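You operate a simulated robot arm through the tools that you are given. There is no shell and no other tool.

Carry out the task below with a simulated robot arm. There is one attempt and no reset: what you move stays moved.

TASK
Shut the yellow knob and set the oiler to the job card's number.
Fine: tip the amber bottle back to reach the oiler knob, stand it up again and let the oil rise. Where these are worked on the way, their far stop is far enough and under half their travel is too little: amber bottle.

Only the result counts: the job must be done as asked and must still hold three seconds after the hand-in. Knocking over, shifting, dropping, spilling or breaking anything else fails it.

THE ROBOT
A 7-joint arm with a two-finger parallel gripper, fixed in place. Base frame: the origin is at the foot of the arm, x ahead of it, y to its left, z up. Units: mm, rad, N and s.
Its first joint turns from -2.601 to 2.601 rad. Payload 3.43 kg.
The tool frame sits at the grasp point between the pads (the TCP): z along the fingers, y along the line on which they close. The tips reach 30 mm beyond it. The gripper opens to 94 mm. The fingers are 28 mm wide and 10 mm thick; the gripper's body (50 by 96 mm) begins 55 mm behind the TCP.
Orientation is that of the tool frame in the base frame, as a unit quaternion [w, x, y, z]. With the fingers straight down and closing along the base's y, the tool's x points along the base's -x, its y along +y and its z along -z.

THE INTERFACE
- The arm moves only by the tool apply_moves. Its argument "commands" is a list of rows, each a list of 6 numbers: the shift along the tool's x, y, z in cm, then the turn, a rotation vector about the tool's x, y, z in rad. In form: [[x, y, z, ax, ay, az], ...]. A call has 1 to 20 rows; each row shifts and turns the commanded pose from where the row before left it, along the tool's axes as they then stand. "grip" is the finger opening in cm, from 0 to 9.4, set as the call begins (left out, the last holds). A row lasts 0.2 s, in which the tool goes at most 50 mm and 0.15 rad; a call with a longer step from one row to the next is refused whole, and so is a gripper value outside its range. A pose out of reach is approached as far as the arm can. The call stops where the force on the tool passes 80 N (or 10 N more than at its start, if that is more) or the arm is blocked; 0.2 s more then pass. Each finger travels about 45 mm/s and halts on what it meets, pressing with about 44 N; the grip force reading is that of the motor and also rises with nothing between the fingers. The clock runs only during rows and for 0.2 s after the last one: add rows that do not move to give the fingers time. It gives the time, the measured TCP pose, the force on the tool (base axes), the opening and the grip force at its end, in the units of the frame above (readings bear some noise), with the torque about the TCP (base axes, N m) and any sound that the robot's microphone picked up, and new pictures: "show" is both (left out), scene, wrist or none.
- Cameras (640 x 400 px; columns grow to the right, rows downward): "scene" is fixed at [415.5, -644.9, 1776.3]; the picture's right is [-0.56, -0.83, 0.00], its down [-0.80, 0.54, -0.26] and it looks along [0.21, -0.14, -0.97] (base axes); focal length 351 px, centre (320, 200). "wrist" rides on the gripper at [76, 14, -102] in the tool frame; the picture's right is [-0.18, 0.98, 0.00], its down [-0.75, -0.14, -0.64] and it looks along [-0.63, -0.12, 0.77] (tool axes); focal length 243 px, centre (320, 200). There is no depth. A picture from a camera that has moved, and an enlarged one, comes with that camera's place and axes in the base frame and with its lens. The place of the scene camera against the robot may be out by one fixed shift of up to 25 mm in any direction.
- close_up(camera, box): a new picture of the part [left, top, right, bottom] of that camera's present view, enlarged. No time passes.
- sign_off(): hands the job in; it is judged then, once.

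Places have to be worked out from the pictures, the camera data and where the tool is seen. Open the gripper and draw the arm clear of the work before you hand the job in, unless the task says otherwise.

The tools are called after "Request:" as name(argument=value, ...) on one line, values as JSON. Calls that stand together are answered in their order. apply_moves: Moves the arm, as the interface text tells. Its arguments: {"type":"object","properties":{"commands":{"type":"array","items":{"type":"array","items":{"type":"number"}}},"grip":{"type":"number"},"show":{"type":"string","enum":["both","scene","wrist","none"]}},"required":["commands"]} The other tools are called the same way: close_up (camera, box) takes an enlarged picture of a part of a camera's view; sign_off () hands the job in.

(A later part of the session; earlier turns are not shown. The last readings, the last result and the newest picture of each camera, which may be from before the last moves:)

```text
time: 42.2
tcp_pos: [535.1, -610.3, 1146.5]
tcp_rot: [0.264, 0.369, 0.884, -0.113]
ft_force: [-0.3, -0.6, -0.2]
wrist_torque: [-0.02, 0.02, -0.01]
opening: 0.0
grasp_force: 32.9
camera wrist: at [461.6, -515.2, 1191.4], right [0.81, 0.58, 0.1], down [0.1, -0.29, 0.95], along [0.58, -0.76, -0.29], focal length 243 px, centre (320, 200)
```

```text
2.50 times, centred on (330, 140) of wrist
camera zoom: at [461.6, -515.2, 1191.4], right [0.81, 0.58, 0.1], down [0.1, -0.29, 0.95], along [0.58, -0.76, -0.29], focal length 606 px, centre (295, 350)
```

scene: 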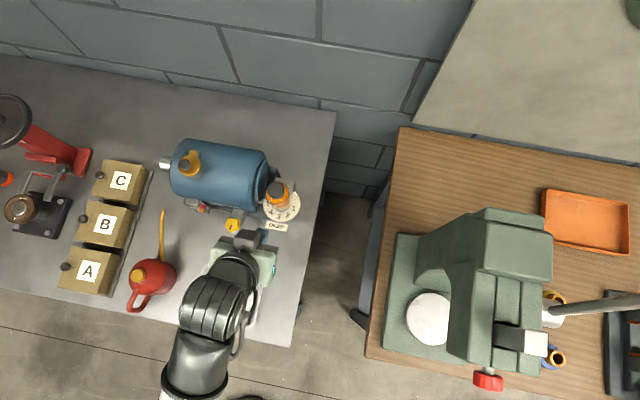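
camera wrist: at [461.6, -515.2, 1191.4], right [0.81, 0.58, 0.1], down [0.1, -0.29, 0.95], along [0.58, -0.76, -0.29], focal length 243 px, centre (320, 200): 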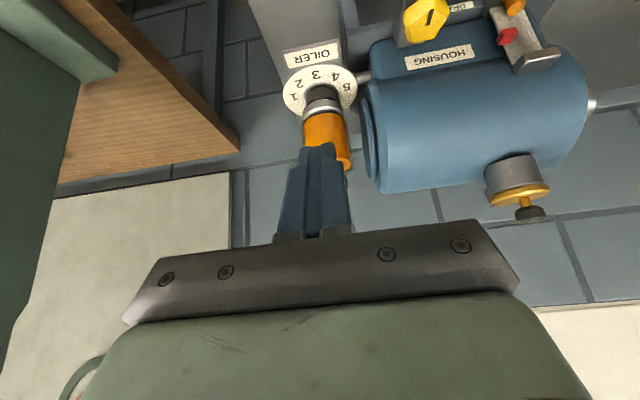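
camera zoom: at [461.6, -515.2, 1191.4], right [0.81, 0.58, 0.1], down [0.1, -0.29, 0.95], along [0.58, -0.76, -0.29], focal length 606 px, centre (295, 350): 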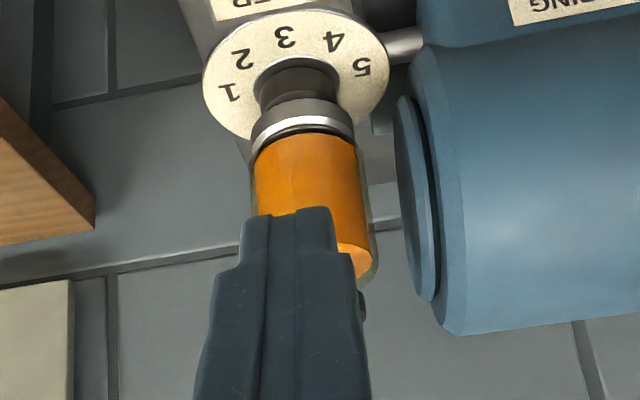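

The bottle righted itself after release — my fingertip lay flush over its collar and jammed near 58°, short of full travel. I will redo the push with the tip high on the bottle, following an arc over and down behind. First, reposition in front of the bottle near its top.

Request:
close_up(camera="wrist", box=[280, 80, 370, 150])

Request:
close_up(camera="scene", box=[260, 165, 310, 230])

```text
5.71 times, centred on (325, 115) of wrist
camera zoom: at [461.6, -515.2, 1191.4], right [0.81, 0.58, 0.1], down [0.1, -0.29, 0.95], along [0.58, -0.76, -0.29], focal length 1386 px, centre (291, 686)
```

zoom: 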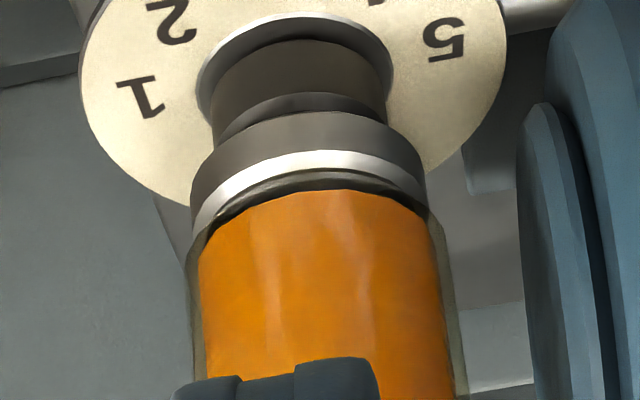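

```text
6.15 times, centred on (285, 198) of scene
camera zoom: at [415.5, -644.9, 1776.3], right [-0.56, -0.83, 0.0], down [-0.8, 0.54, -0.26], along [0.21, -0.14, -0.97], focal length 2162 px, centre (535, 215)
```

zoom: 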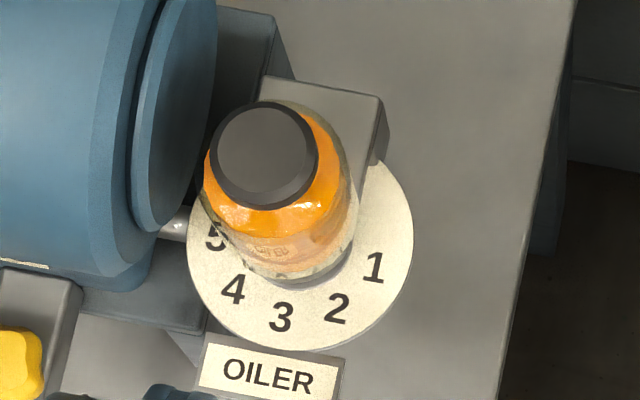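

The hinge block behind spans roughly f −25…−51 mm behind the dial centre with its top ≈1031. I now push along the arc with the tip high on the bottle up to about 55–60°, then check.

Request:
apply_moves(commands=[[-0.865, 0, 2.45, 0, 0, 0], [-0.865, 0, 2.45, 0, 0, 0], [-0.78, 0, 0.99, 0, 0, 0], [-1.025, 0, 0.075, 0, 0, 0], [-1.025, 0, 0.075, 0, 0, 0], [-1.055, 0, 0.215, 0, 0, 0], [-1.055, 0, 0.215, 0, 0, 0], [-0.945, 0, 0.385, 0, 0, 0], [-0.945, 0, 0.385, 0, 0, 0], [-0.865, 0, 0.51, 0, 0, 0], [-0.865, 0, 0.51, 0, 0, 0], [0, 0, 0, 0, 0, 0]], show="both")

Request:
close_up(camera="scene", box=[220, 110, 340, 240])

Request:
close_up(camera="wrist", box=[220, 0, 420, 200])

```text
time: 44.8
tcp_pos: [629.0, -703.3, 1132.4]
tcp_rot: [0.263, 0.37, 0.884, -0.113]
ft_force: [-1.4, 0.0, 0.7]
wrist_torque: [-0.02, 0.01, 0.04]
opening: 0.1
grasp_force: 32.3
camera wrist: at [554.3, -608.5, 1176.4], right [0.81, 0.58, 0.1], down [0.1, -0.29, 0.95], along [0.58, -0.76, -0.3], focal length 243 px, centre (320, 200)
```

scene: 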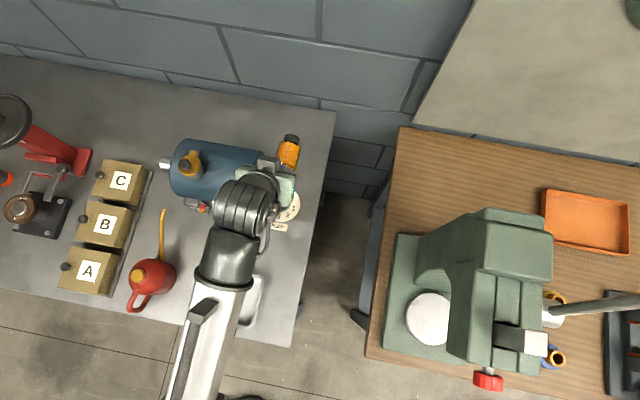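
wrist: 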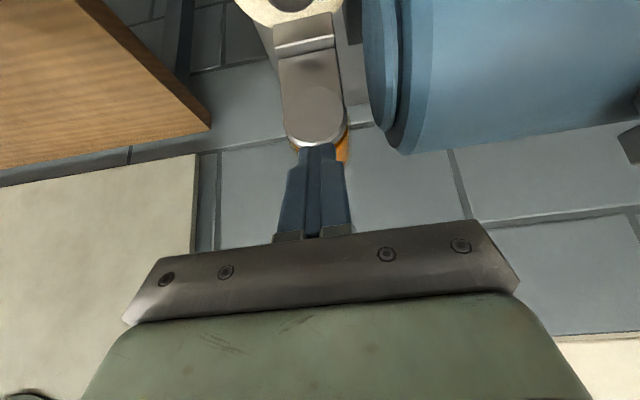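

```text
3.08 times, centred on (280, 175) of scene
camera zoom: at [415.5, -644.9, 1776.3], right [-0.56, -0.83, 0.0], down [-0.8, 0.54, -0.26], along [0.21, -0.14, -0.97], focal length 1081 px, centre (443, 277)
```

zoom: 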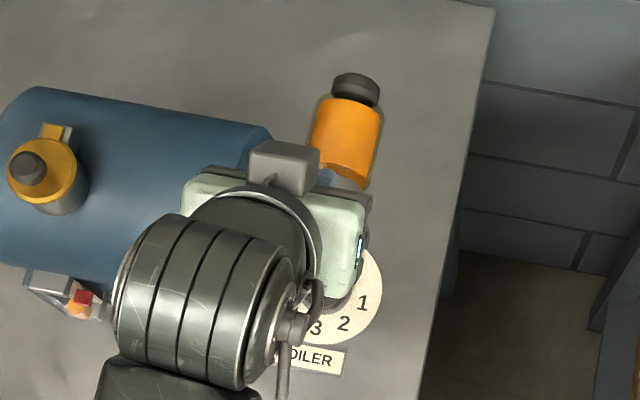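

```text
2.00 times, centred on (320, 100) of wrist
camera zoom: at [554.3, -608.5, 1176.4], right [0.81, 0.58, 0.1], down [0.1, -0.29, 0.95], along [0.58, -0.76, -0.3], focal length 485 px, centre (320, 400)
```

zoom: 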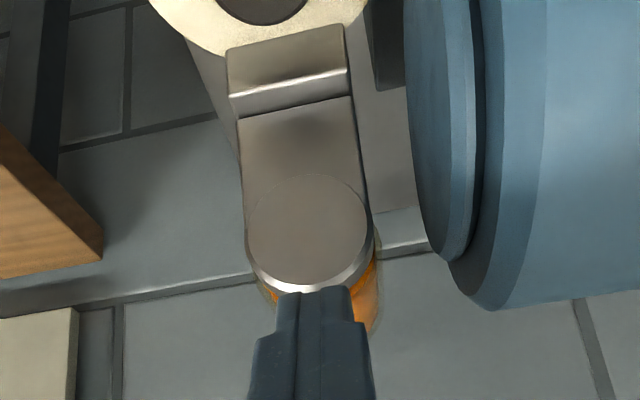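

The bottle is now ~90° back (past its balance point) with almost no force on the tool. I lift off and retreat to the front to see whether it stays.

Request:
apply_moves(commands=[[-0.55, 0, -0.84, 0, 0, 0], [0.28, 0, -1.4, 0, 0, 0], [1.67, 0, -1.1, 0, 0, 0], [2.5, 0, -1.65, 0, 0, 0], [2.5, 0, -1.65, 0, 0, 0], [2.5, 0, -1.65, 0, 0, 0], [0, 0, 0, 0, 0, 0]], show="both")

Request:
close_up(camera="scene", box=[230, 110, 330, 240])

Request:
close_up(camera="wrist", box=[240, 60, 420, 220])

```text
time: 46.4
tcp_pos: [544.0, -619.4, 1155.6]
tcp_rot: [0.262, 0.369, 0.885, -0.113]
ft_force: [-0.7, 0.9, 0.3]
wrist_torque: [-0.02, -0.01, 0.02]
opening: 0.2
grasp_force: 33.2
camera wrist: at [469.9, -524.1, 1199.6], right [0.81, 0.58, 0.1], down [0.1, -0.29, 0.95], along [0.58, -0.76, -0.29], focal length 243 px, centre (320, 200)
```

scene: 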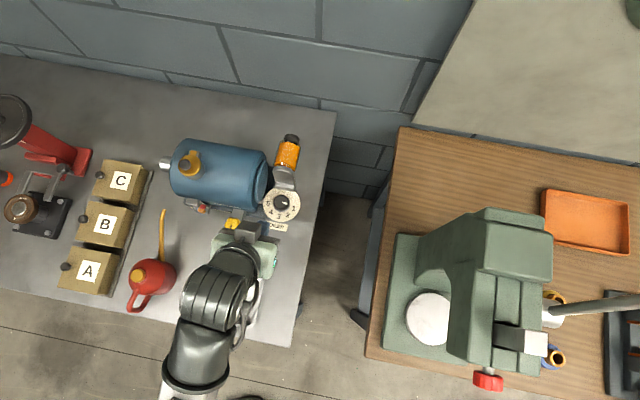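
wrist: 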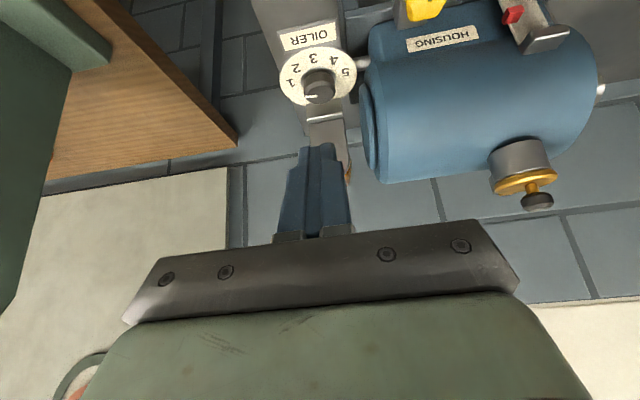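

```text
3.08 times, centred on (280, 175) of scene
camera zoom: at [415.5, -644.9, 1776.3], right [-0.56, -0.83, 0.0], down [-0.8, 0.54, -0.26], along [0.21, -0.14, -0.97], focal length 1081 px, centre (443, 277)
```

zoom: 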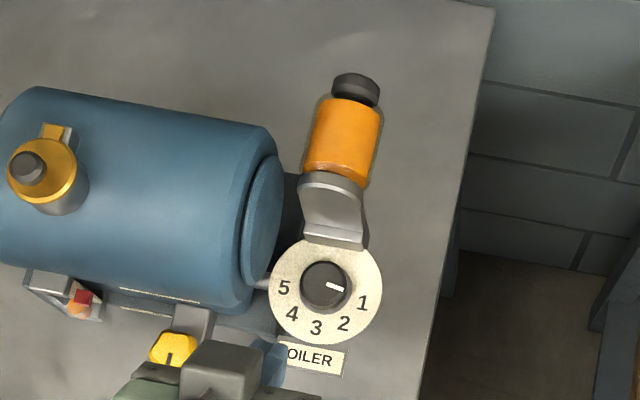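

```text
2.50 times, centred on (330, 140) of wrist
camera zoom: at [469.9, -524.1, 1199.6], right [0.81, 0.58, 0.1], down [0.1, -0.29, 0.95], along [0.58, -0.76, -0.29], focal length 606 px, centre (295, 350)
```

zoom: 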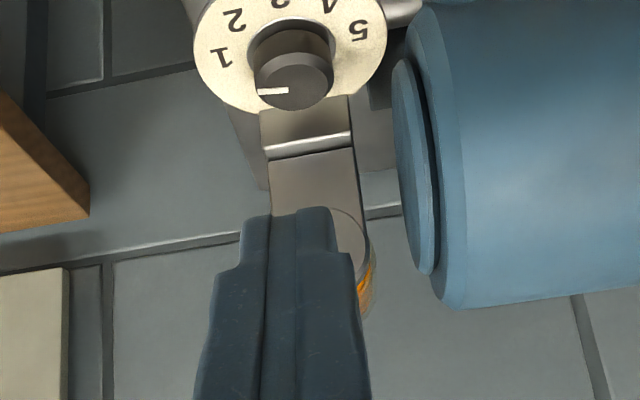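

The bottle stays tipped back. Now zoom on the knob and dial.

Request:
close_up(camera="scene", box=[262, 180, 302, 225])

Request:
close_up(camera="wrist", box=[265, 40, 365, 150])

```text
8.89 times, centred on (282, 202) of scene
camera zoom: at [415.5, -644.9, 1776.3], right [-0.56, -0.83, 0.0], down [-0.8, 0.54, -0.26], along [0.21, -0.14, -0.97], focal length 3124 px, centre (658, 178)
```

zoom: 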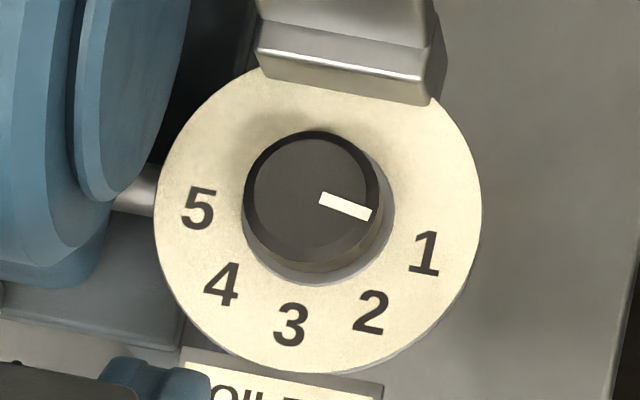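

```text
3.64 times, centred on (315, 95) of wrist
camera zoom: at [469.9, -524.1, 1199.6], right [0.81, 0.58, 0.1], down [0.1, -0.29, 0.95], along [0.58, -0.76, -0.29], focal length 882 px, centre (338, 582)
```

zoom: 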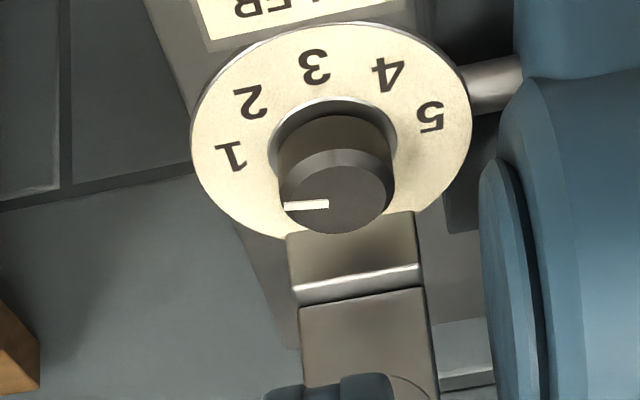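

The pointer is at "1" (≈217°), "3" lies at ≈133°, i.e. ~84° clockwise. The knob (r≈16 mm, top z≈1018) at (606,-685.5) has 18 mm of space to the hinge block, and the motor end is on the left, so I'll start with the hand leaning toward −x. I yaw 45° counter-clockwise, tilt to 45° and open to 44 mm, still at height.

Request:
apply_moves(commands=[[0, 0, 0, -0.0717, 0, -0.11], [0, 0, 0, -0.0717, 0, -0.11], [0, 0, 0, -0.0717, 0, -0.11], [0, 0, 0, -0.0717, 0, -0.11], [0, 0, 0, -0.0717, 0, -0.11], [0, 0, 0, -0.0717, 0, -0.11], [0, 0, 0, 0, -0.1, 0], [0, 0, 0, 0, -0.1, 0], [0, 0, 0, 0, 0, 0]], grip=4.4, show="both")

```text
time: 48.4
tcp_pos: [543.3, -619.8, 1154.5]
tcp_rot: [0.379, 0.0, 0.925, -0.004]
ft_force: [-0.8, -0.9, -0.1]
wrist_torque: [-0.01, 0.0, 0.0]
opening: 44.1
grasp_force: 0.2
camera wrist: at [417.2, -604.3, 1174.7], right [0.13, 0.98, 0.12], down [0.09, -0.13, 0.99], along [0.99, -0.12, -0.1], focal length 243 px, centre (320, 200)
```

scene: 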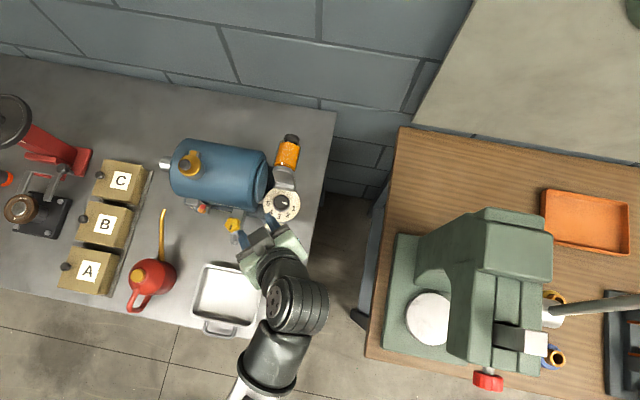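
wrist: 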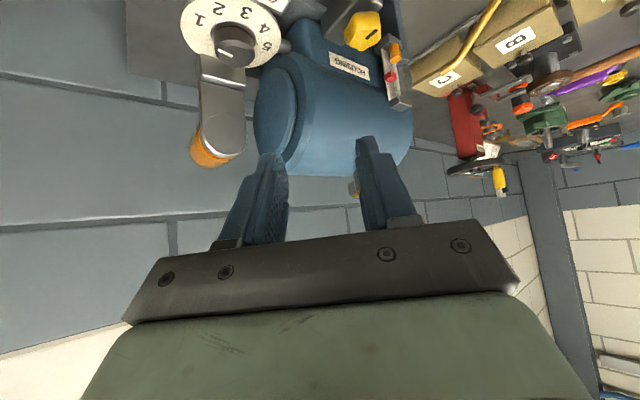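

Orientation is right (lean toward −x, tilt 44.5°). I move sideways and then down to a hover ~60 mm above the knob grasp position.

Request:
apply_moves(commands=[[0, -3.3, 0, 0, 0, 0], [0, -3.26, 0, 0, 0, 0], [0.39, 0, 2.56, 0, 0, 0], [0.39, 0, 2.56, 0, 0, 0], [0.39, 0, 2.56, 0, 0, 0], [0, 0, 0, 0, 0, 0]], show="both")

Request:
close_up(camera="wrist", box=[220, 0, 440, 160])

Request:
close_up(camera="scene", box=[245, 175, 315, 235])

```text
time: 49.8
tcp_pos: [587.4, -681.7, 1092.5]
tcp_rot: [0.379, 0.0, 0.925, -0.004]
ft_force: [0.5, 0.9, 0.9]
wrist_torque: [0.02, -0.01, 0.0]
opening: 43.9
grasp_force: 0.2
camera wrist: at [461.8, -668.4, 1111.9], right [0.14, 0.98, 0.12], down [0.09, -0.13, 0.99], along [0.99, -0.12, -0.1], focal length 243 px, centre (320, 200)
```

scene: 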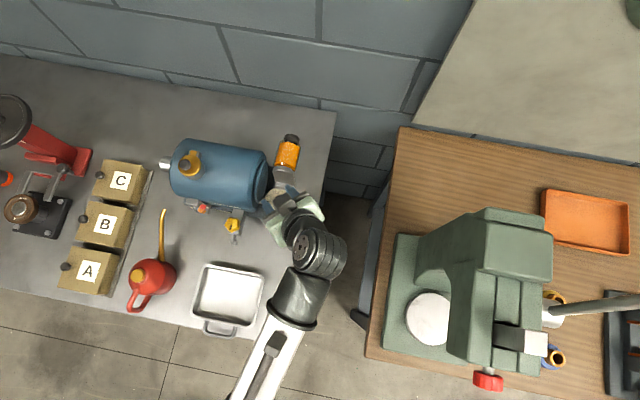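
wrist: 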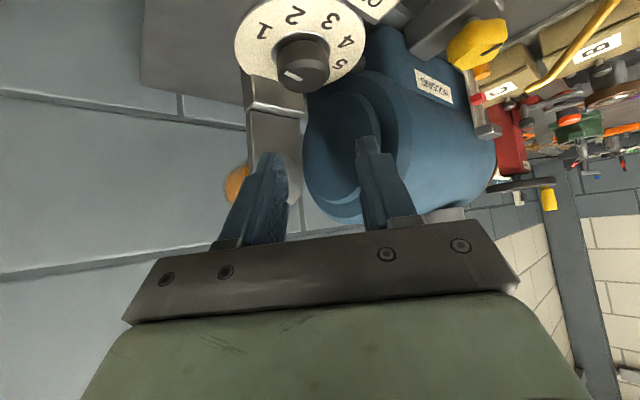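

```text
2.50 times, centred on (330, 80) of wrist
camera zoom: at [461.8, -668.4, 1111.9], right [0.14, 0.98, 0.12], down [0.09, -0.13, 0.99], along [0.99, -0.12, -0.1], focal length 606 px, centre (295, 500)
```

zoom: 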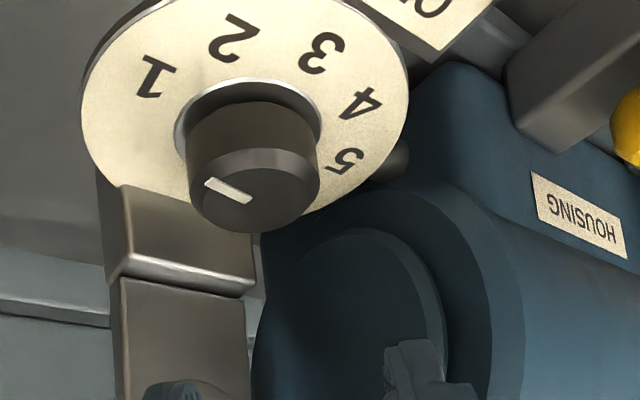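

```text
6.67 times, centred on (280, 205) of scene
camera zoom: at [415.5, -644.9, 1776.3], right [-0.56, -0.83, 0.0], down [-0.8, 0.54, -0.26], along [0.21, -0.14, -0.97], focal length 2343 px, centre (587, 167)
```

zoom: 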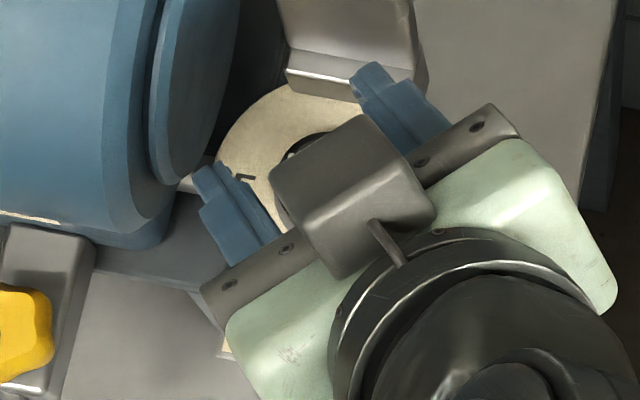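

Knob measured at about (605,-686.5); I correct 4.5 mm sideways and descend 45 mm, then check the finger placement.

Request:
apply_moves(commands=[[1.03, -0.25, 1.09, 0, 0, 0], [1.03, -0.2, 1.09, 0, 0, 0], [1.02, 0, 1.09, 0, 0, 0], [0, 0, 0, 0, 0, 0]], show="wrist")

Request:
close_up(camera="wrist", box=[220, 60, 420, 220])

Request:
close_up(camera="scene", box=[245, 175, 315, 235])

```text
time: 50.8
tcp_pos: [587.0, -689.1, 1046.2]
tcp_rot: [0.379, 0.0, 0.926, -0.002]
ft_force: [0.3, 0.2, -0.3]
wrist_torque: [-0.03, 0.03, 0.01]
opening: 43.9
grasp_force: 0.1
camera wrist: at [461.5, -674.5, 1066.4], right [0.14, 0.98, 0.12], down [0.09, -0.14, 0.99], along [0.99, -0.12, -0.1], focal length 243 px, centre (320, 200)
```

wrist: 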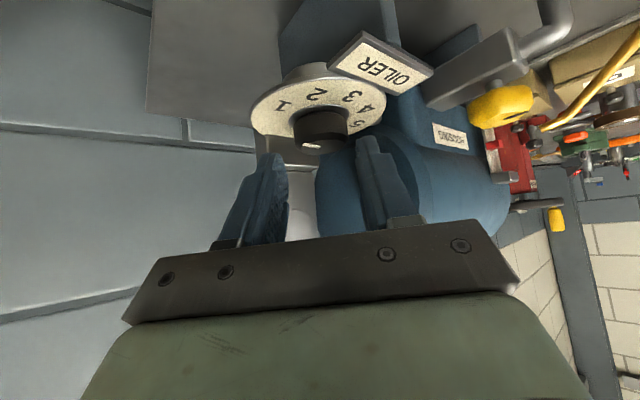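

```text
2.50 times, centred on (320, 140) of wrist
camera zoom: at [461.5, -674.5, 1066.4], right [0.14, 0.98, 0.12], down [0.09, -0.14, 0.99], along [0.99, -0.12, -0.1], focal length 606 px, centre (320, 350)
```

zoom: 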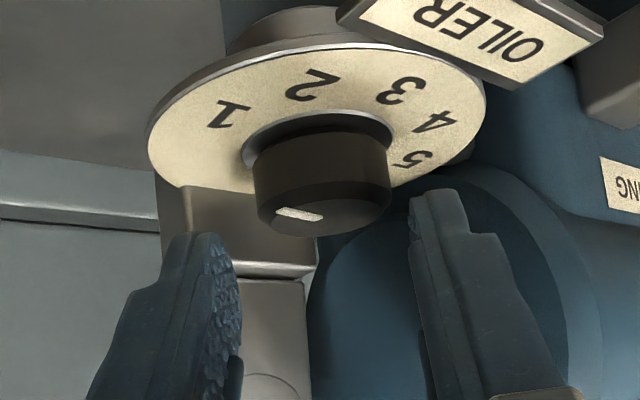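

```text
6.67 times, centred on (280, 205) of scene
camera zoom: at [415.5, -644.9, 1776.3], right [-0.56, -0.83, 0.0], down [-0.8, 0.54, -0.26], along [0.21, -0.14, -0.97], focal length 2343 px, centre (587, 167)
```

zoom: 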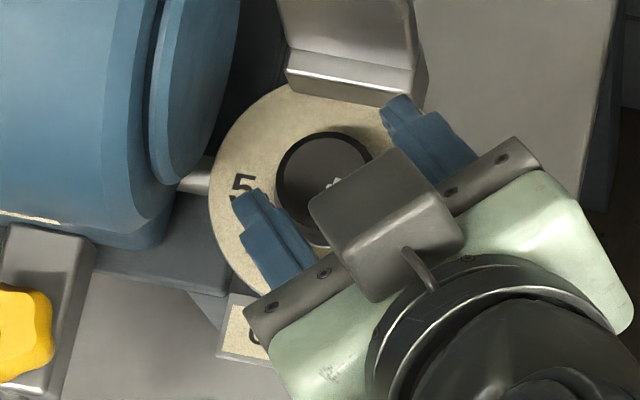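

Fingers straddle the knob symmetrically. Lower 13 mm and close gently on the knob.

Request:
apply_moves(commands=[[0.46, 0, 0.47, 0, 0, 0], [0.46, 0, 0.47, 0, 0, 0], [0, 0, 0, 0, 0, 0]], show="wrist")

Request:
close_up(camera="wrist", box=[220, 60, 420, 220])

Request:
close_up(camera="scene", box=[245, 175, 315, 235])

```text
time: 51.6
tcp_pos: [588.3, -689.7, 1032.6]
tcp_rot: [0.379, 0.001, 0.925, -0.005]
ft_force: [-0.1, -1.2, 0.5]
wrist_torque: [-0.03, 0.0, 0.01]
opening: 44.0
grasp_force: 0.0
camera wrist: at [461.9, -674.9, 1053.2], right [0.14, 0.98, 0.12], down [0.09, -0.13, 0.99], along [0.99, -0.12, -0.1], focal length 243 px, centre (320, 200)
```

wrist: 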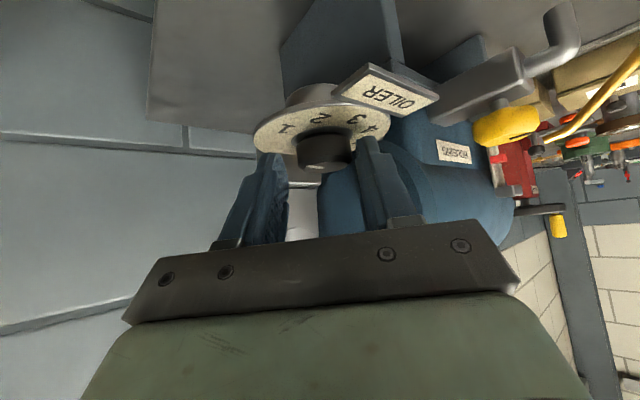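

```text
2.50 times, centred on (320, 140) of wrist
camera zoom: at [461.9, -674.9, 1053.2], right [0.14, 0.98, 0.12], down [0.09, -0.13, 0.99], along [0.99, -0.12, -0.1], focal length 606 px, centre (320, 350)
```

zoom: 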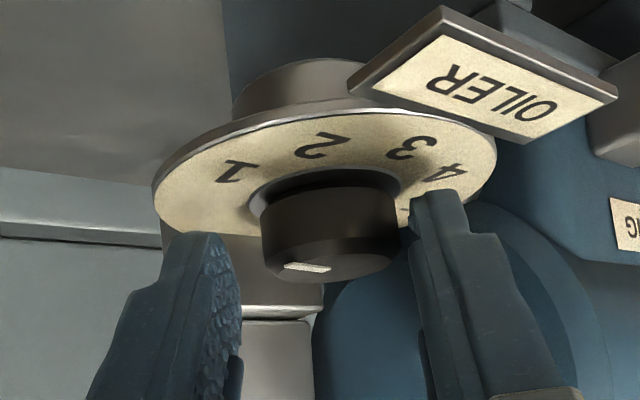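

```text
6.67 times, centred on (280, 205) of scene
camera zoom: at [415.5, -644.9, 1776.3], right [-0.56, -0.83, 0.0], down [-0.8, 0.54, -0.26], along [0.21, -0.14, -0.97], focal length 2343 px, centre (587, 167)
```

zoom: 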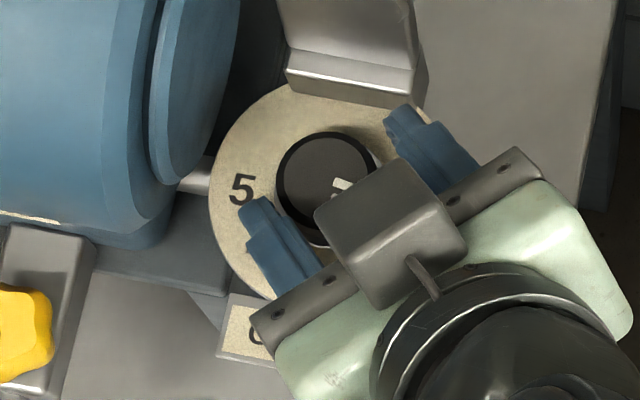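

A 1 mm shift to +y, then close on the knob.

Request:
apply_moves(commands=[[0, 0.12, 0, 0, 0, 0], [0, 0, 0, 0, 0, 0], [0, 0, 0, 0, 0, 0], [0, 0, 0, 0, 0, 0]], grip=2.6, show="wrist")

Request:
close_up(camera="wrist", box=[220, 60, 420, 220])

Request:
close_up(camera="scene", box=[262, 180, 302, 225])

```text
time: 52.6
tcp_pos: [588.4, -685.7, 1033.4]
tcp_rot: [0.379, -0.001, 0.926, -0.003]
ft_force: [-0.4, 13.8, 1.2]
wrist_torque: [0.52, -0.27, 0.3]
opening: 33.5
grasp_force: 44.7
camera wrist: at [462.0, -672.3, 1053.2], right [0.13, 0.98, 0.12], down [0.09, -0.14, 0.99], along [0.99, -0.12, -0.1], focal length 243 px, centre (320, 200)
```

wrist: 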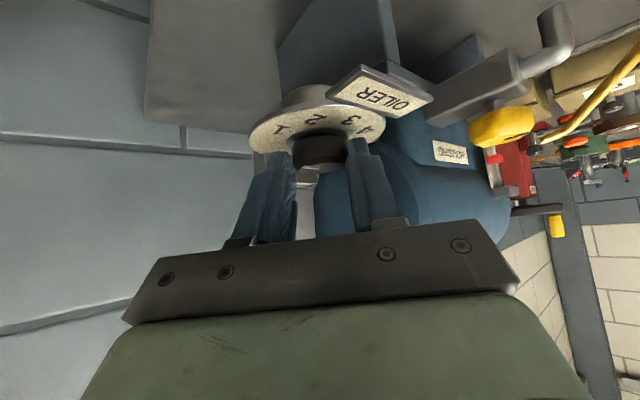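

```text
2.50 times, centred on (320, 140) of wrist
camera zoom: at [462.0, -672.3, 1053.2], right [0.13, 0.98, 0.12], down [0.09, -0.14, 0.99], along [0.99, -0.12, -0.1], focal length 606 px, centre (320, 350)
```

zoom: 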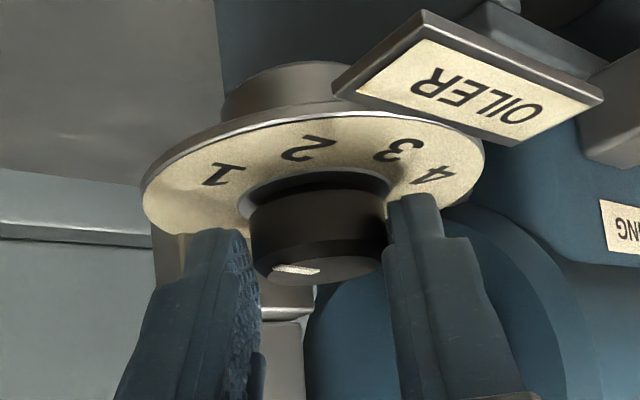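

```text
8.89 times, centred on (282, 202) of scene
camera zoom: at [415.5, -644.9, 1776.3], right [-0.56, -0.83, 0.0], down [-0.8, 0.54, -0.26], along [0.21, -0.14, -0.97], focal length 3124 px, centre (658, 178)
```

zoom: 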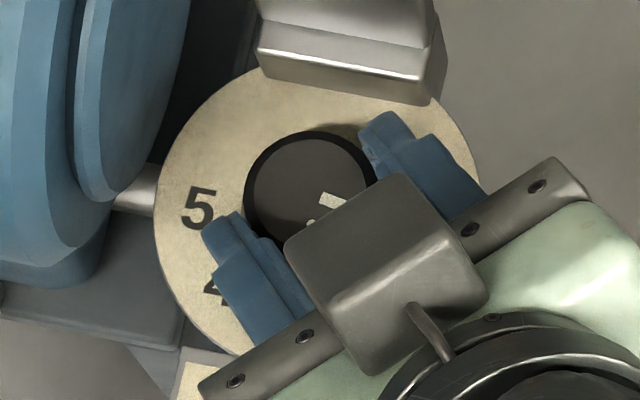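

Gripped (33.5 mm). I relieve the side force and start turning clockwise 0.3 rad about the knob's vertical axis.

Request:
apply_moves(commands=[[0, 0.25, 0, 0, 0, 0], [0, 0.173, 0, 0.0701, 0, 0.0711], [0, 0.173, 0, 0.0701, 0, 0.0711], [0, 0.173, 0, 0.0701, 0, 0.0711], [0, 0, 0, 0, 0, 0]], show="wrist")

Request:
close_up(camera="wrist", box=[220, 60, 420, 220])

Request:
close_up(camera="scene", box=[262, 180, 302, 225])

```text
time: 53.8
tcp_pos: [589.1, -680.5, 1033.2]
tcp_rot: [0.374, 0.139, 0.915, -0.06]
ft_force: [-3.5, 1.7, -7.0]
wrist_torque: [0.1, 1.1, 0.01]
opening: 33.3
grasp_force: 45.2
camera wrist: at [473.1, -629.2, 1053.2], right [0.42, 0.9, 0.12], down [0.04, -0.15, 0.99], along [0.91, -0.41, -0.1], focal length 243 px, centre (320, 200)
```

wrist: 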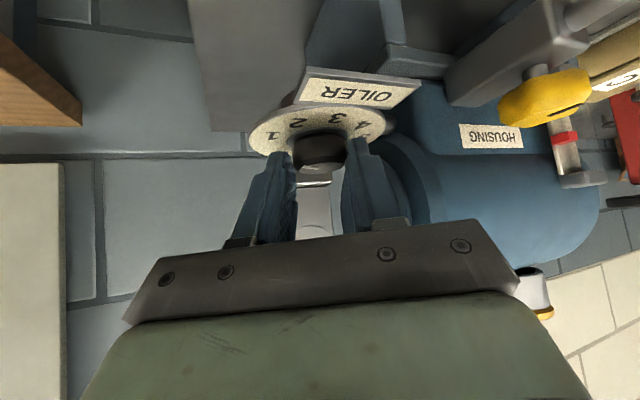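

```text
2.50 times, centred on (320, 140) of wrist
camera zoom: at [473.1, -629.2, 1053.2], right [0.42, 0.9, 0.12], down [0.04, -0.15, 0.99], along [0.91, -0.41, -0.1], focal length 606 px, centre (320, 350)
```

zoom: 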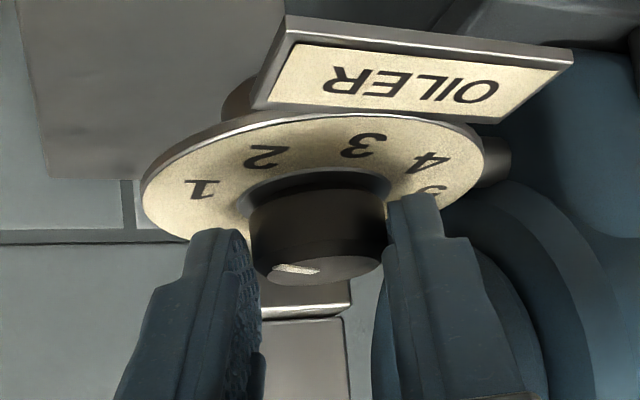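

```text
8.89 times, centred on (282, 202) of scene
camera zoom: at [415.5, -644.9, 1776.3], right [-0.56, -0.83, 0.0], down [-0.8, 0.54, -0.26], along [0.21, -0.14, -0.97], focal length 3124 px, centre (658, 178)
```

zoom: 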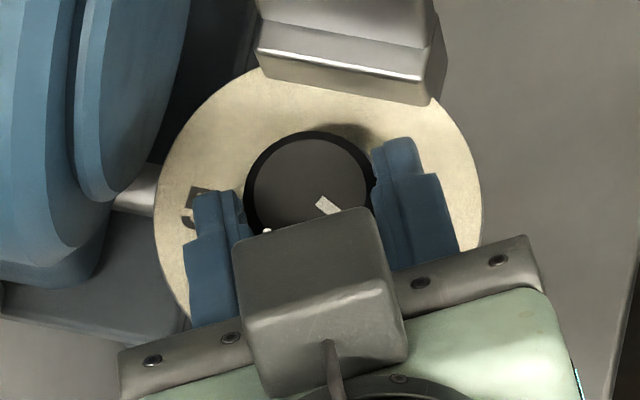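

The knob follows. Continue clockwise 0.45 rad (hand ends about facing straight back, clear of the motor).

Request:
apply_moves(commands=[[0, 0.173, 0, 0.0701, 0, 0.0711], [0, 0.173, 0, 0.0701, 0, 0.0711], [0, 0.173, 0, 0.0701, 0, 0.0711], [0, 0.173, 0, 0.0701, 0, 0.0711], [0, 0.087, 0, 0.035, 0, 0.0356], [0, 0, 0, 0, 0, 0]], show="wrist")

Request:
close_up(camera="wrist", box=[220, 60, 420, 220])

Request:
close_up(camera="scene", box=[262, 180, 302, 225])

```text
time: 55.2
tcp_pos: [593.7, -672.7, 1033.0]
tcp_rot: [0.351, 0.34, 0.861, -0.142]
ft_force: [-2.2, 2.5, -19.7]
wrist_torque: [0.54, 0.36, 0.03]
opening: 34.0
grasp_force: 44.5
camera wrist: at [511.6, -576.1, 1053.1], right [0.77, 0.63, 0.12], down [-0.03, -0.16, 0.99], along [0.64, -0.76, -0.1], focal length 243 px, centre (320, 200)
```

wrist: 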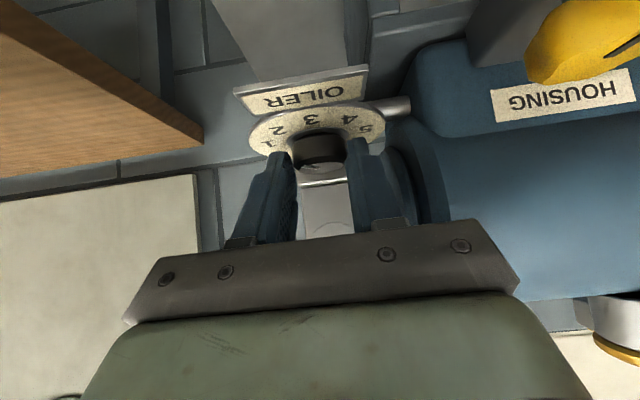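

```text
2.50 times, centred on (320, 140) of wrist
camera zoom: at [511.6, -576.1, 1053.1], right [0.77, 0.63, 0.12], down [-0.03, -0.16, 0.99], along [0.64, -0.76, -0.1], focal length 606 px, centre (320, 350)
```

zoom: 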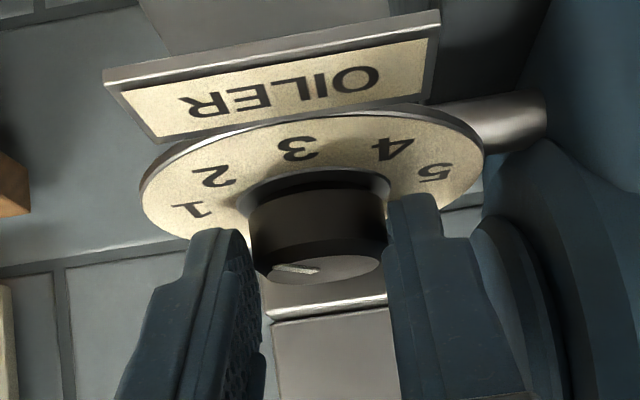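

```text
8.89 times, centred on (282, 202) of scene
camera zoom: at [415.5, -644.9, 1776.3], right [-0.56, -0.83, 0.0], down [-0.8, 0.54, -0.26], along [0.21, -0.14, -0.97], focal length 3124 px, centre (658, 178)
```

zoom: 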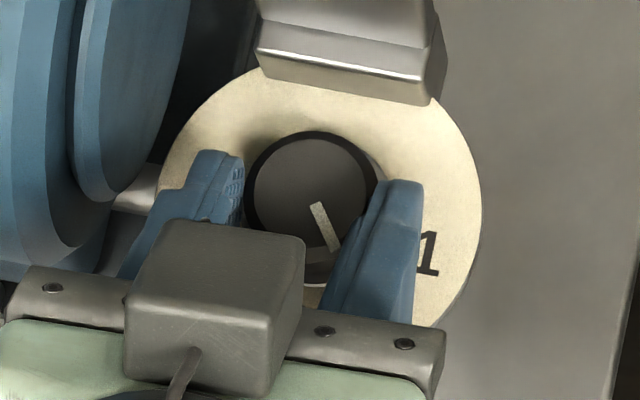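

Pointer is now just past "2" (65° in the picture; "3" lies at 105°). I release to 41 mm, swing back 0.725 rad counter-clockwise, and check before regrasping.

Request:
apply_moves(commands=[[0, 0, 0, 0, 0, 0], [0, 0, 0, 0, 0, 0], [0, -0.251, 0, -0.1016, 0, -0.1031], [0, -0.251, 0, -0.1016, 0, -0.1031], [0, -0.251, 0, -0.1016, 0, -0.1031], [0, -0.251, 0, -0.1016, 0, -0.1031], [0, -0.251, 0, -0.1016, 0, -0.1031], [0, 0, 0, 0, 0, 0]], grip=4.1, show="wrist")

Request:
close_up(camera="wrist", box=[220, 60, 420, 220])

Request:
close_up(camera="scene", box=[262, 180, 302, 225])

```text
time: 57.0
tcp_pos: [587.0, -685.0, 1034.9]
tcp_rot: [0.379, 0.01, 0.925, -0.009]
ft_force: [0.8, -0.3, 0.1]
wrist_torque: [0.0, 0.01, -0.01]
opening: 41.2
grasp_force: 0.0
camera wrist: at [461.0, -667.0, 1054.6], right [0.16, 0.98, 0.12], down [0.08, -0.14, 0.99], along [0.98, -0.15, -0.1], focal length 243 px, centre (320, 200)
```

wrist: 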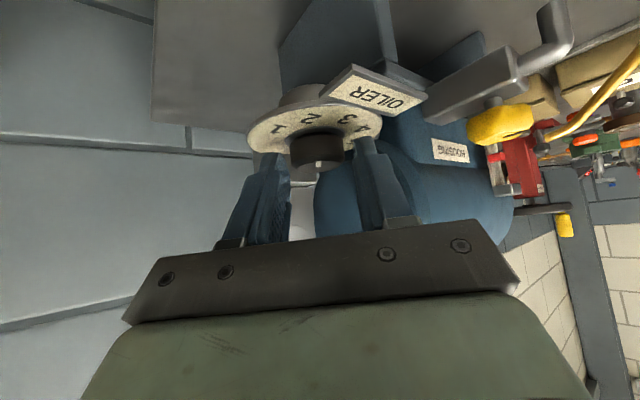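

```text
2.50 times, centred on (320, 140) of wrist
camera zoom: at [461.0, -667.0, 1054.6], right [0.16, 0.98, 0.12], down [0.08, -0.14, 0.99], along [0.98, -0.15, -0.1], focal length 606 px, centre (320, 350)
```

zoom: 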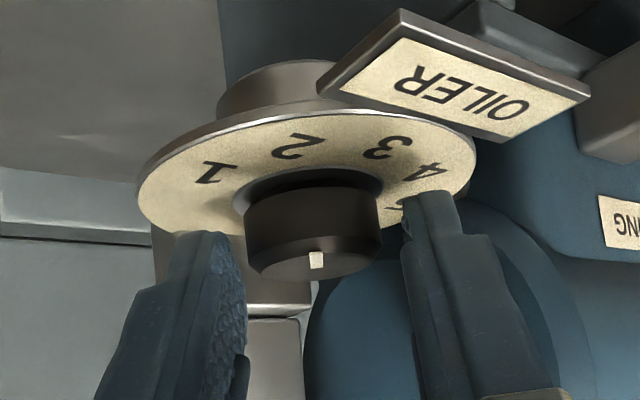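

```text
8.89 times, centred on (282, 202) of scene
camera zoom: at [415.5, -644.9, 1776.3], right [-0.56, -0.83, 0.0], down [-0.8, 0.54, -0.26], along [0.21, -0.14, -0.97], focal length 3124 px, centre (658, 178)
```

zoom: 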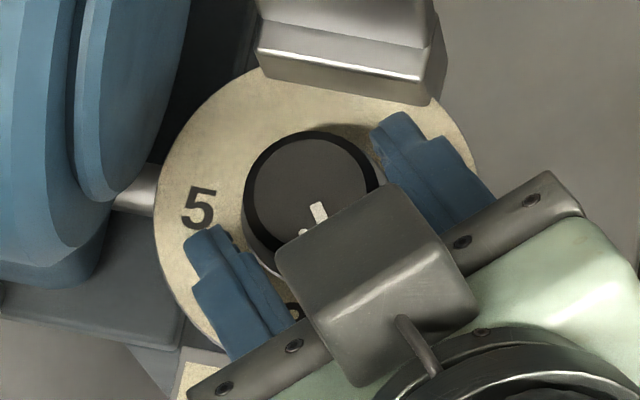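

The pointer stayed. I shift 1.5 mm −y, lower 1.5 mm, grip again and then turn 0.55 rad clockwise, after which I'll measure the pointer.

Request:
apply_moves(commands=[[0.1, -0.15, 0.1, 0, 0, 0], [0, 0, 0, 0, 0, 0]], show="none")

Request:
apply_moves(commands=[[0, 0, 0, 0, 0, 0], [0, 0, 0, 0, 0, 0], [0, 0, 0, 0, 0, 0]], grip=2.6, show="none")

```text
time: 57.6
tcp_pos: [586.4, -686.4, 1032.6]
tcp_rot: [0.379, 0.011, 0.925, -0.009]
ft_force: [0.1, -0.1, 0.5]
wrist_torque: [-0.01, -0.02, 0.01]
opening: 40.8
grasp_force: 0.0
```

```text
time: 58.4
tcp_pos: [587.2, -686.5, 1031.9]
tcp_rot: [0.379, 0.012, 0.925, -0.009]
ft_force: [-0.2, 0.7, -0.4]
wrist_torque: [-0.05, -0.04, -0.02]
opening: 33.3
grasp_force: 44.9
```

Gripped with almost no side force. Turn clockwise 0.55 rad.

Request:
apply_moves(commands=[[0, 0.18, 0, 0.0701, 0, 0.0711], [0, 0.18, 0, 0.0701, 0, 0.0711], [0, 0.18, 0, 0.0701, 0, 0.0711], [0, 0.18, 0, 0.0701, 0, 0.0711], [0, 0.18, 0, 0.0701, 0, 0.0711], [0, 0.09, 0, 0.035, 0, 0.0356], [0, 0, 0, 0, 0, 0]], show="wrist")

Request:
close_up(camera="wrist", box=[220, 60, 420, 220])

Request:
close_up(camera="scene", box=[262, 180, 302, 225])

```text
time: 60.0
tcp_pos: [589.7, -674.7, 1032.3]
tcp_rot: [0.363, 0.263, 0.887, -0.112]
ft_force: [-4.3, 19.4, 0.5]
wrist_torque: [0.51, 0.45, 0.31]
opening: 33.4
grasp_force: 44.8
camera wrist: at [492.7, -594.1, 1052.2], right [0.65, 0.75, 0.12], down [0.0, -0.16, 0.99], along [0.76, -0.64, -0.1], focal length 243 px, centre (320, 200)
```

wrist: 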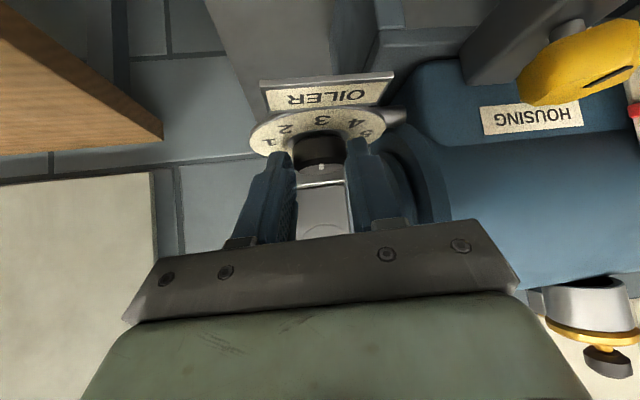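

```text
2.50 times, centred on (320, 140) of wrist
camera zoom: at [492.7, -594.1, 1052.2], right [0.65, 0.75, 0.12], down [0.0, -0.16, 0.99], along [0.76, -0.64, -0.1], focal length 606 px, centre (320, 350)
```

zoom: 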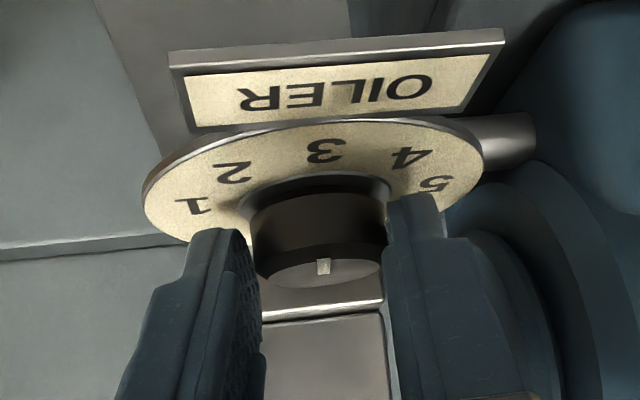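

```text
8.89 times, centred on (282, 202) of scene
camera zoom: at [415.5, -644.9, 1776.3], right [-0.56, -0.83, 0.0], down [-0.8, 0.54, -0.26], along [0.21, -0.14, -0.97], focal length 3124 px, centre (658, 178)
```

zoom: 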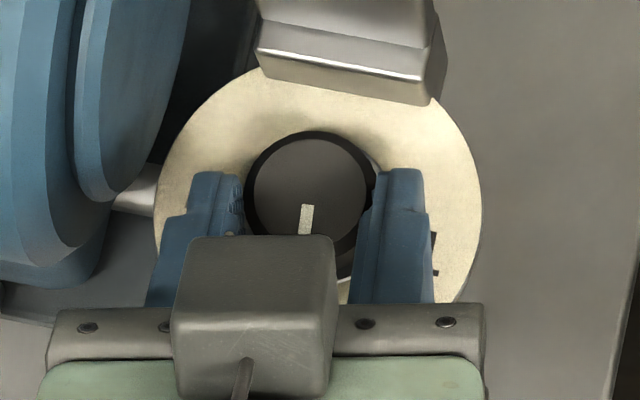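

Pointer now at ~99.5° in the picture, target 104.8°: about 0.09 rad more. Turn that bit and then release to measure unobstructed.

Request:
apply_moves(commands=[[0, 0.16, 0, 0.0631, 0, 0.064], [0, 0, 0, 0, 0, 0]], show="none")

Request:
close_up(camera="scene", box=[266, 188, 296, 215])

Request:
close_up(camera="wrist", box=[260, 100, 380, 190])

```text
time: 60.6
tcp_pos: [591.3, -674.2, 1032.5]
tcp_rot: [0.358, 0.301, 0.874, -0.127]
ft_force: [-3.4, 26.1, -2.3]
wrist_torque: [0.24, -0.47, 0.39]
opening: 33.6
grasp_force: 44.7
```

```text
14.81 times, centred on (281, 202) of scene
camera zoom: at [415.5, -644.9, 1776.3], right [-0.56, -0.83, 0.0], down [-0.8, 0.54, -0.26], along [0.21, -0.14, -0.97], focal length 5206 px, centre (898, 178)
```

zoom: 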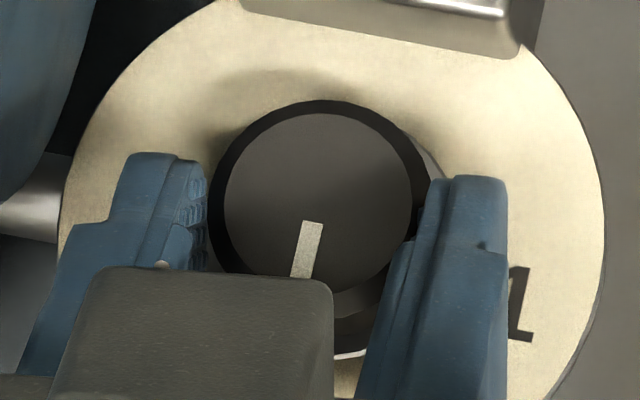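

```text
4.44 times, centred on (320, 145) of wrist
camera zoom: at [501.5, -584.1, 1052.2], right [0.71, 0.69, 0.12], down [-0.02, -0.16, 0.99], along [0.7, -0.7, -0.1], focal length 1078 px, centre (320, 444)
```

zoom: 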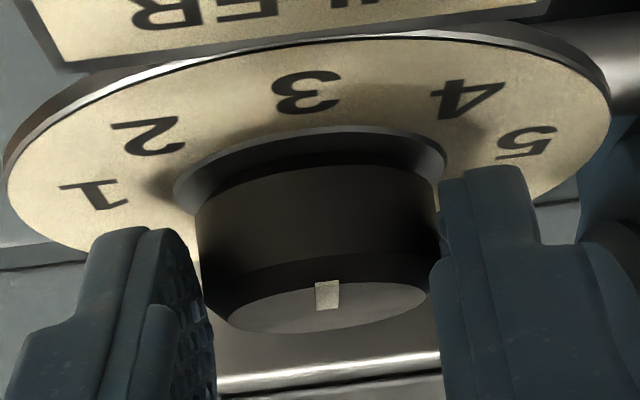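

Pointer reads ~101–102° in the picture; target ~105°. I open and lift the hand off a little to view the pointer unobstructed before a final fine touch.

Request:
apply_moves(commands=[[0, 0, 0, 0, 0, 0], [0, 0, 0, 0, 0, 0], [-1.0, 0, -1.0, 0, 0, 0], [0, 0, -3, 0, 0, 0], [0, 0, -4, 0, 0, 0], [0, 0, 0, 0, 0, 0]], grip=4.1, show="wrist")

Request:
close_up(camera="scene", box=[266, 188, 296, 215])

Request:
close_up(camera="wrist", box=[250, 40, 390, 150])

```text
time: 62.0
tcp_pos: [553.4, -644.8, 1094.8]
tcp_rot: [0.359, 0.302, 0.874, -0.128]
ft_force: [-0.2, 0.3, -0.1]
wrist_torque: [0.0, 0.01, 0.0]
opening: 40.9
grasp_force: 0.0
camera wrist: at [463.6, -555.7, 1113.8], right [0.71, 0.69, 0.12], down [-0.02, -0.16, 0.99], along [0.7, -0.71, -0.1], focal length 243 px, centre (320, 200)
```

wrist: 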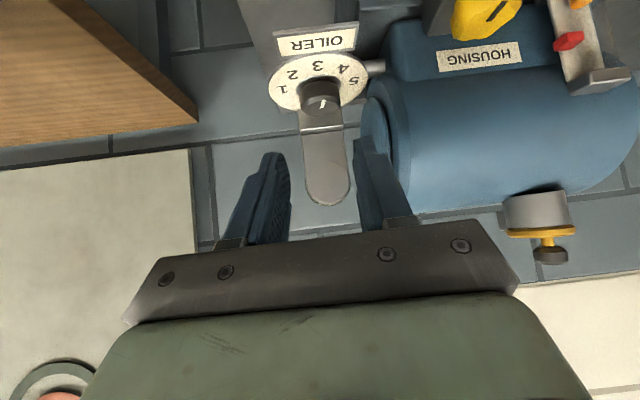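

```text
14.81 times, centred on (281, 202) of scene
camera zoom: at [415.5, -644.9, 1776.3], right [-0.56, -0.83, 0.0], down [-0.8, 0.54, -0.26], along [0.21, -0.14, -0.97], focal length 5206 px, centre (898, 178)
```

zoom: 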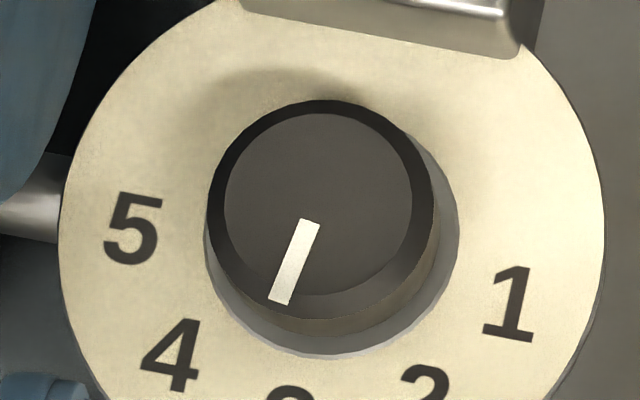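

```text
3.64 times, centred on (320, 95) of wrist
camera zoom: at [463.6, -555.7, 1113.8], right [0.71, 0.69, 0.12], down [-0.02, -0.16, 0.99], along [0.7, -0.71, -0.1], focal length 882 px, centre (320, 582)
```

zoom: 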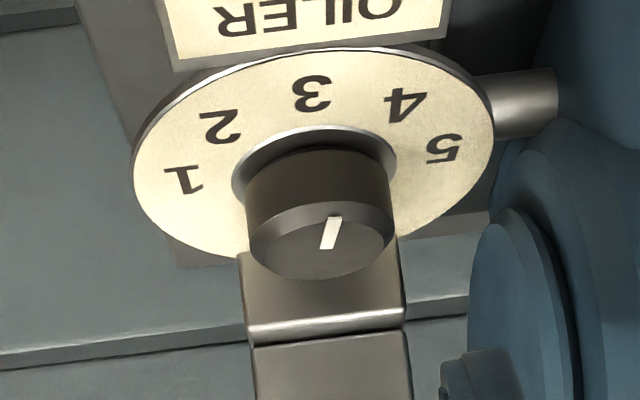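

After release the pointer reads ~111° in the picture, slightly past the "3" direction (~105°). Let me measure precisely with the full dial in view.

Request:
close_up(camera="scene", box=[260, 184, 304, 222])

Request:
close_up(camera="wrist", box=[260, 20, 380, 120])

```text
10.53 times, centred on (282, 203) of scene
camera zoom: at [415.5, -644.9, 1776.3], right [-0.56, -0.83, 0.0], down [-0.8, 0.54, -0.26], along [0.21, -0.14, -0.97], focal length 3699 px, centre (720, 168)
```

zoom: 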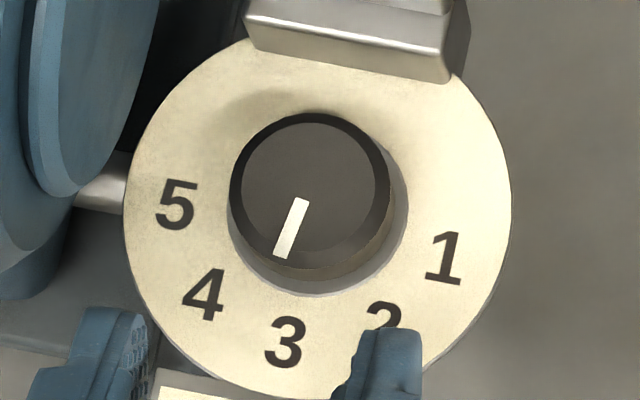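

```text
4.00 times, centred on (320, 70) of wrist
camera zoom: at [463.6, -555.7, 1113.8], right [0.71, 0.69, 0.12], down [-0.02, -0.16, 0.99], along [0.7, -0.71, -0.1], focal length 970 px, centre (320, 720)
```

zoom: 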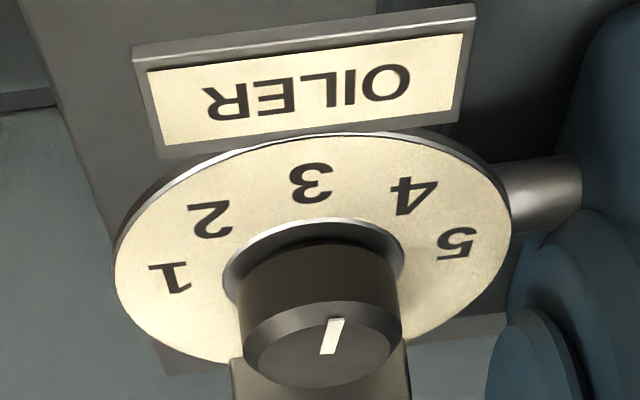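

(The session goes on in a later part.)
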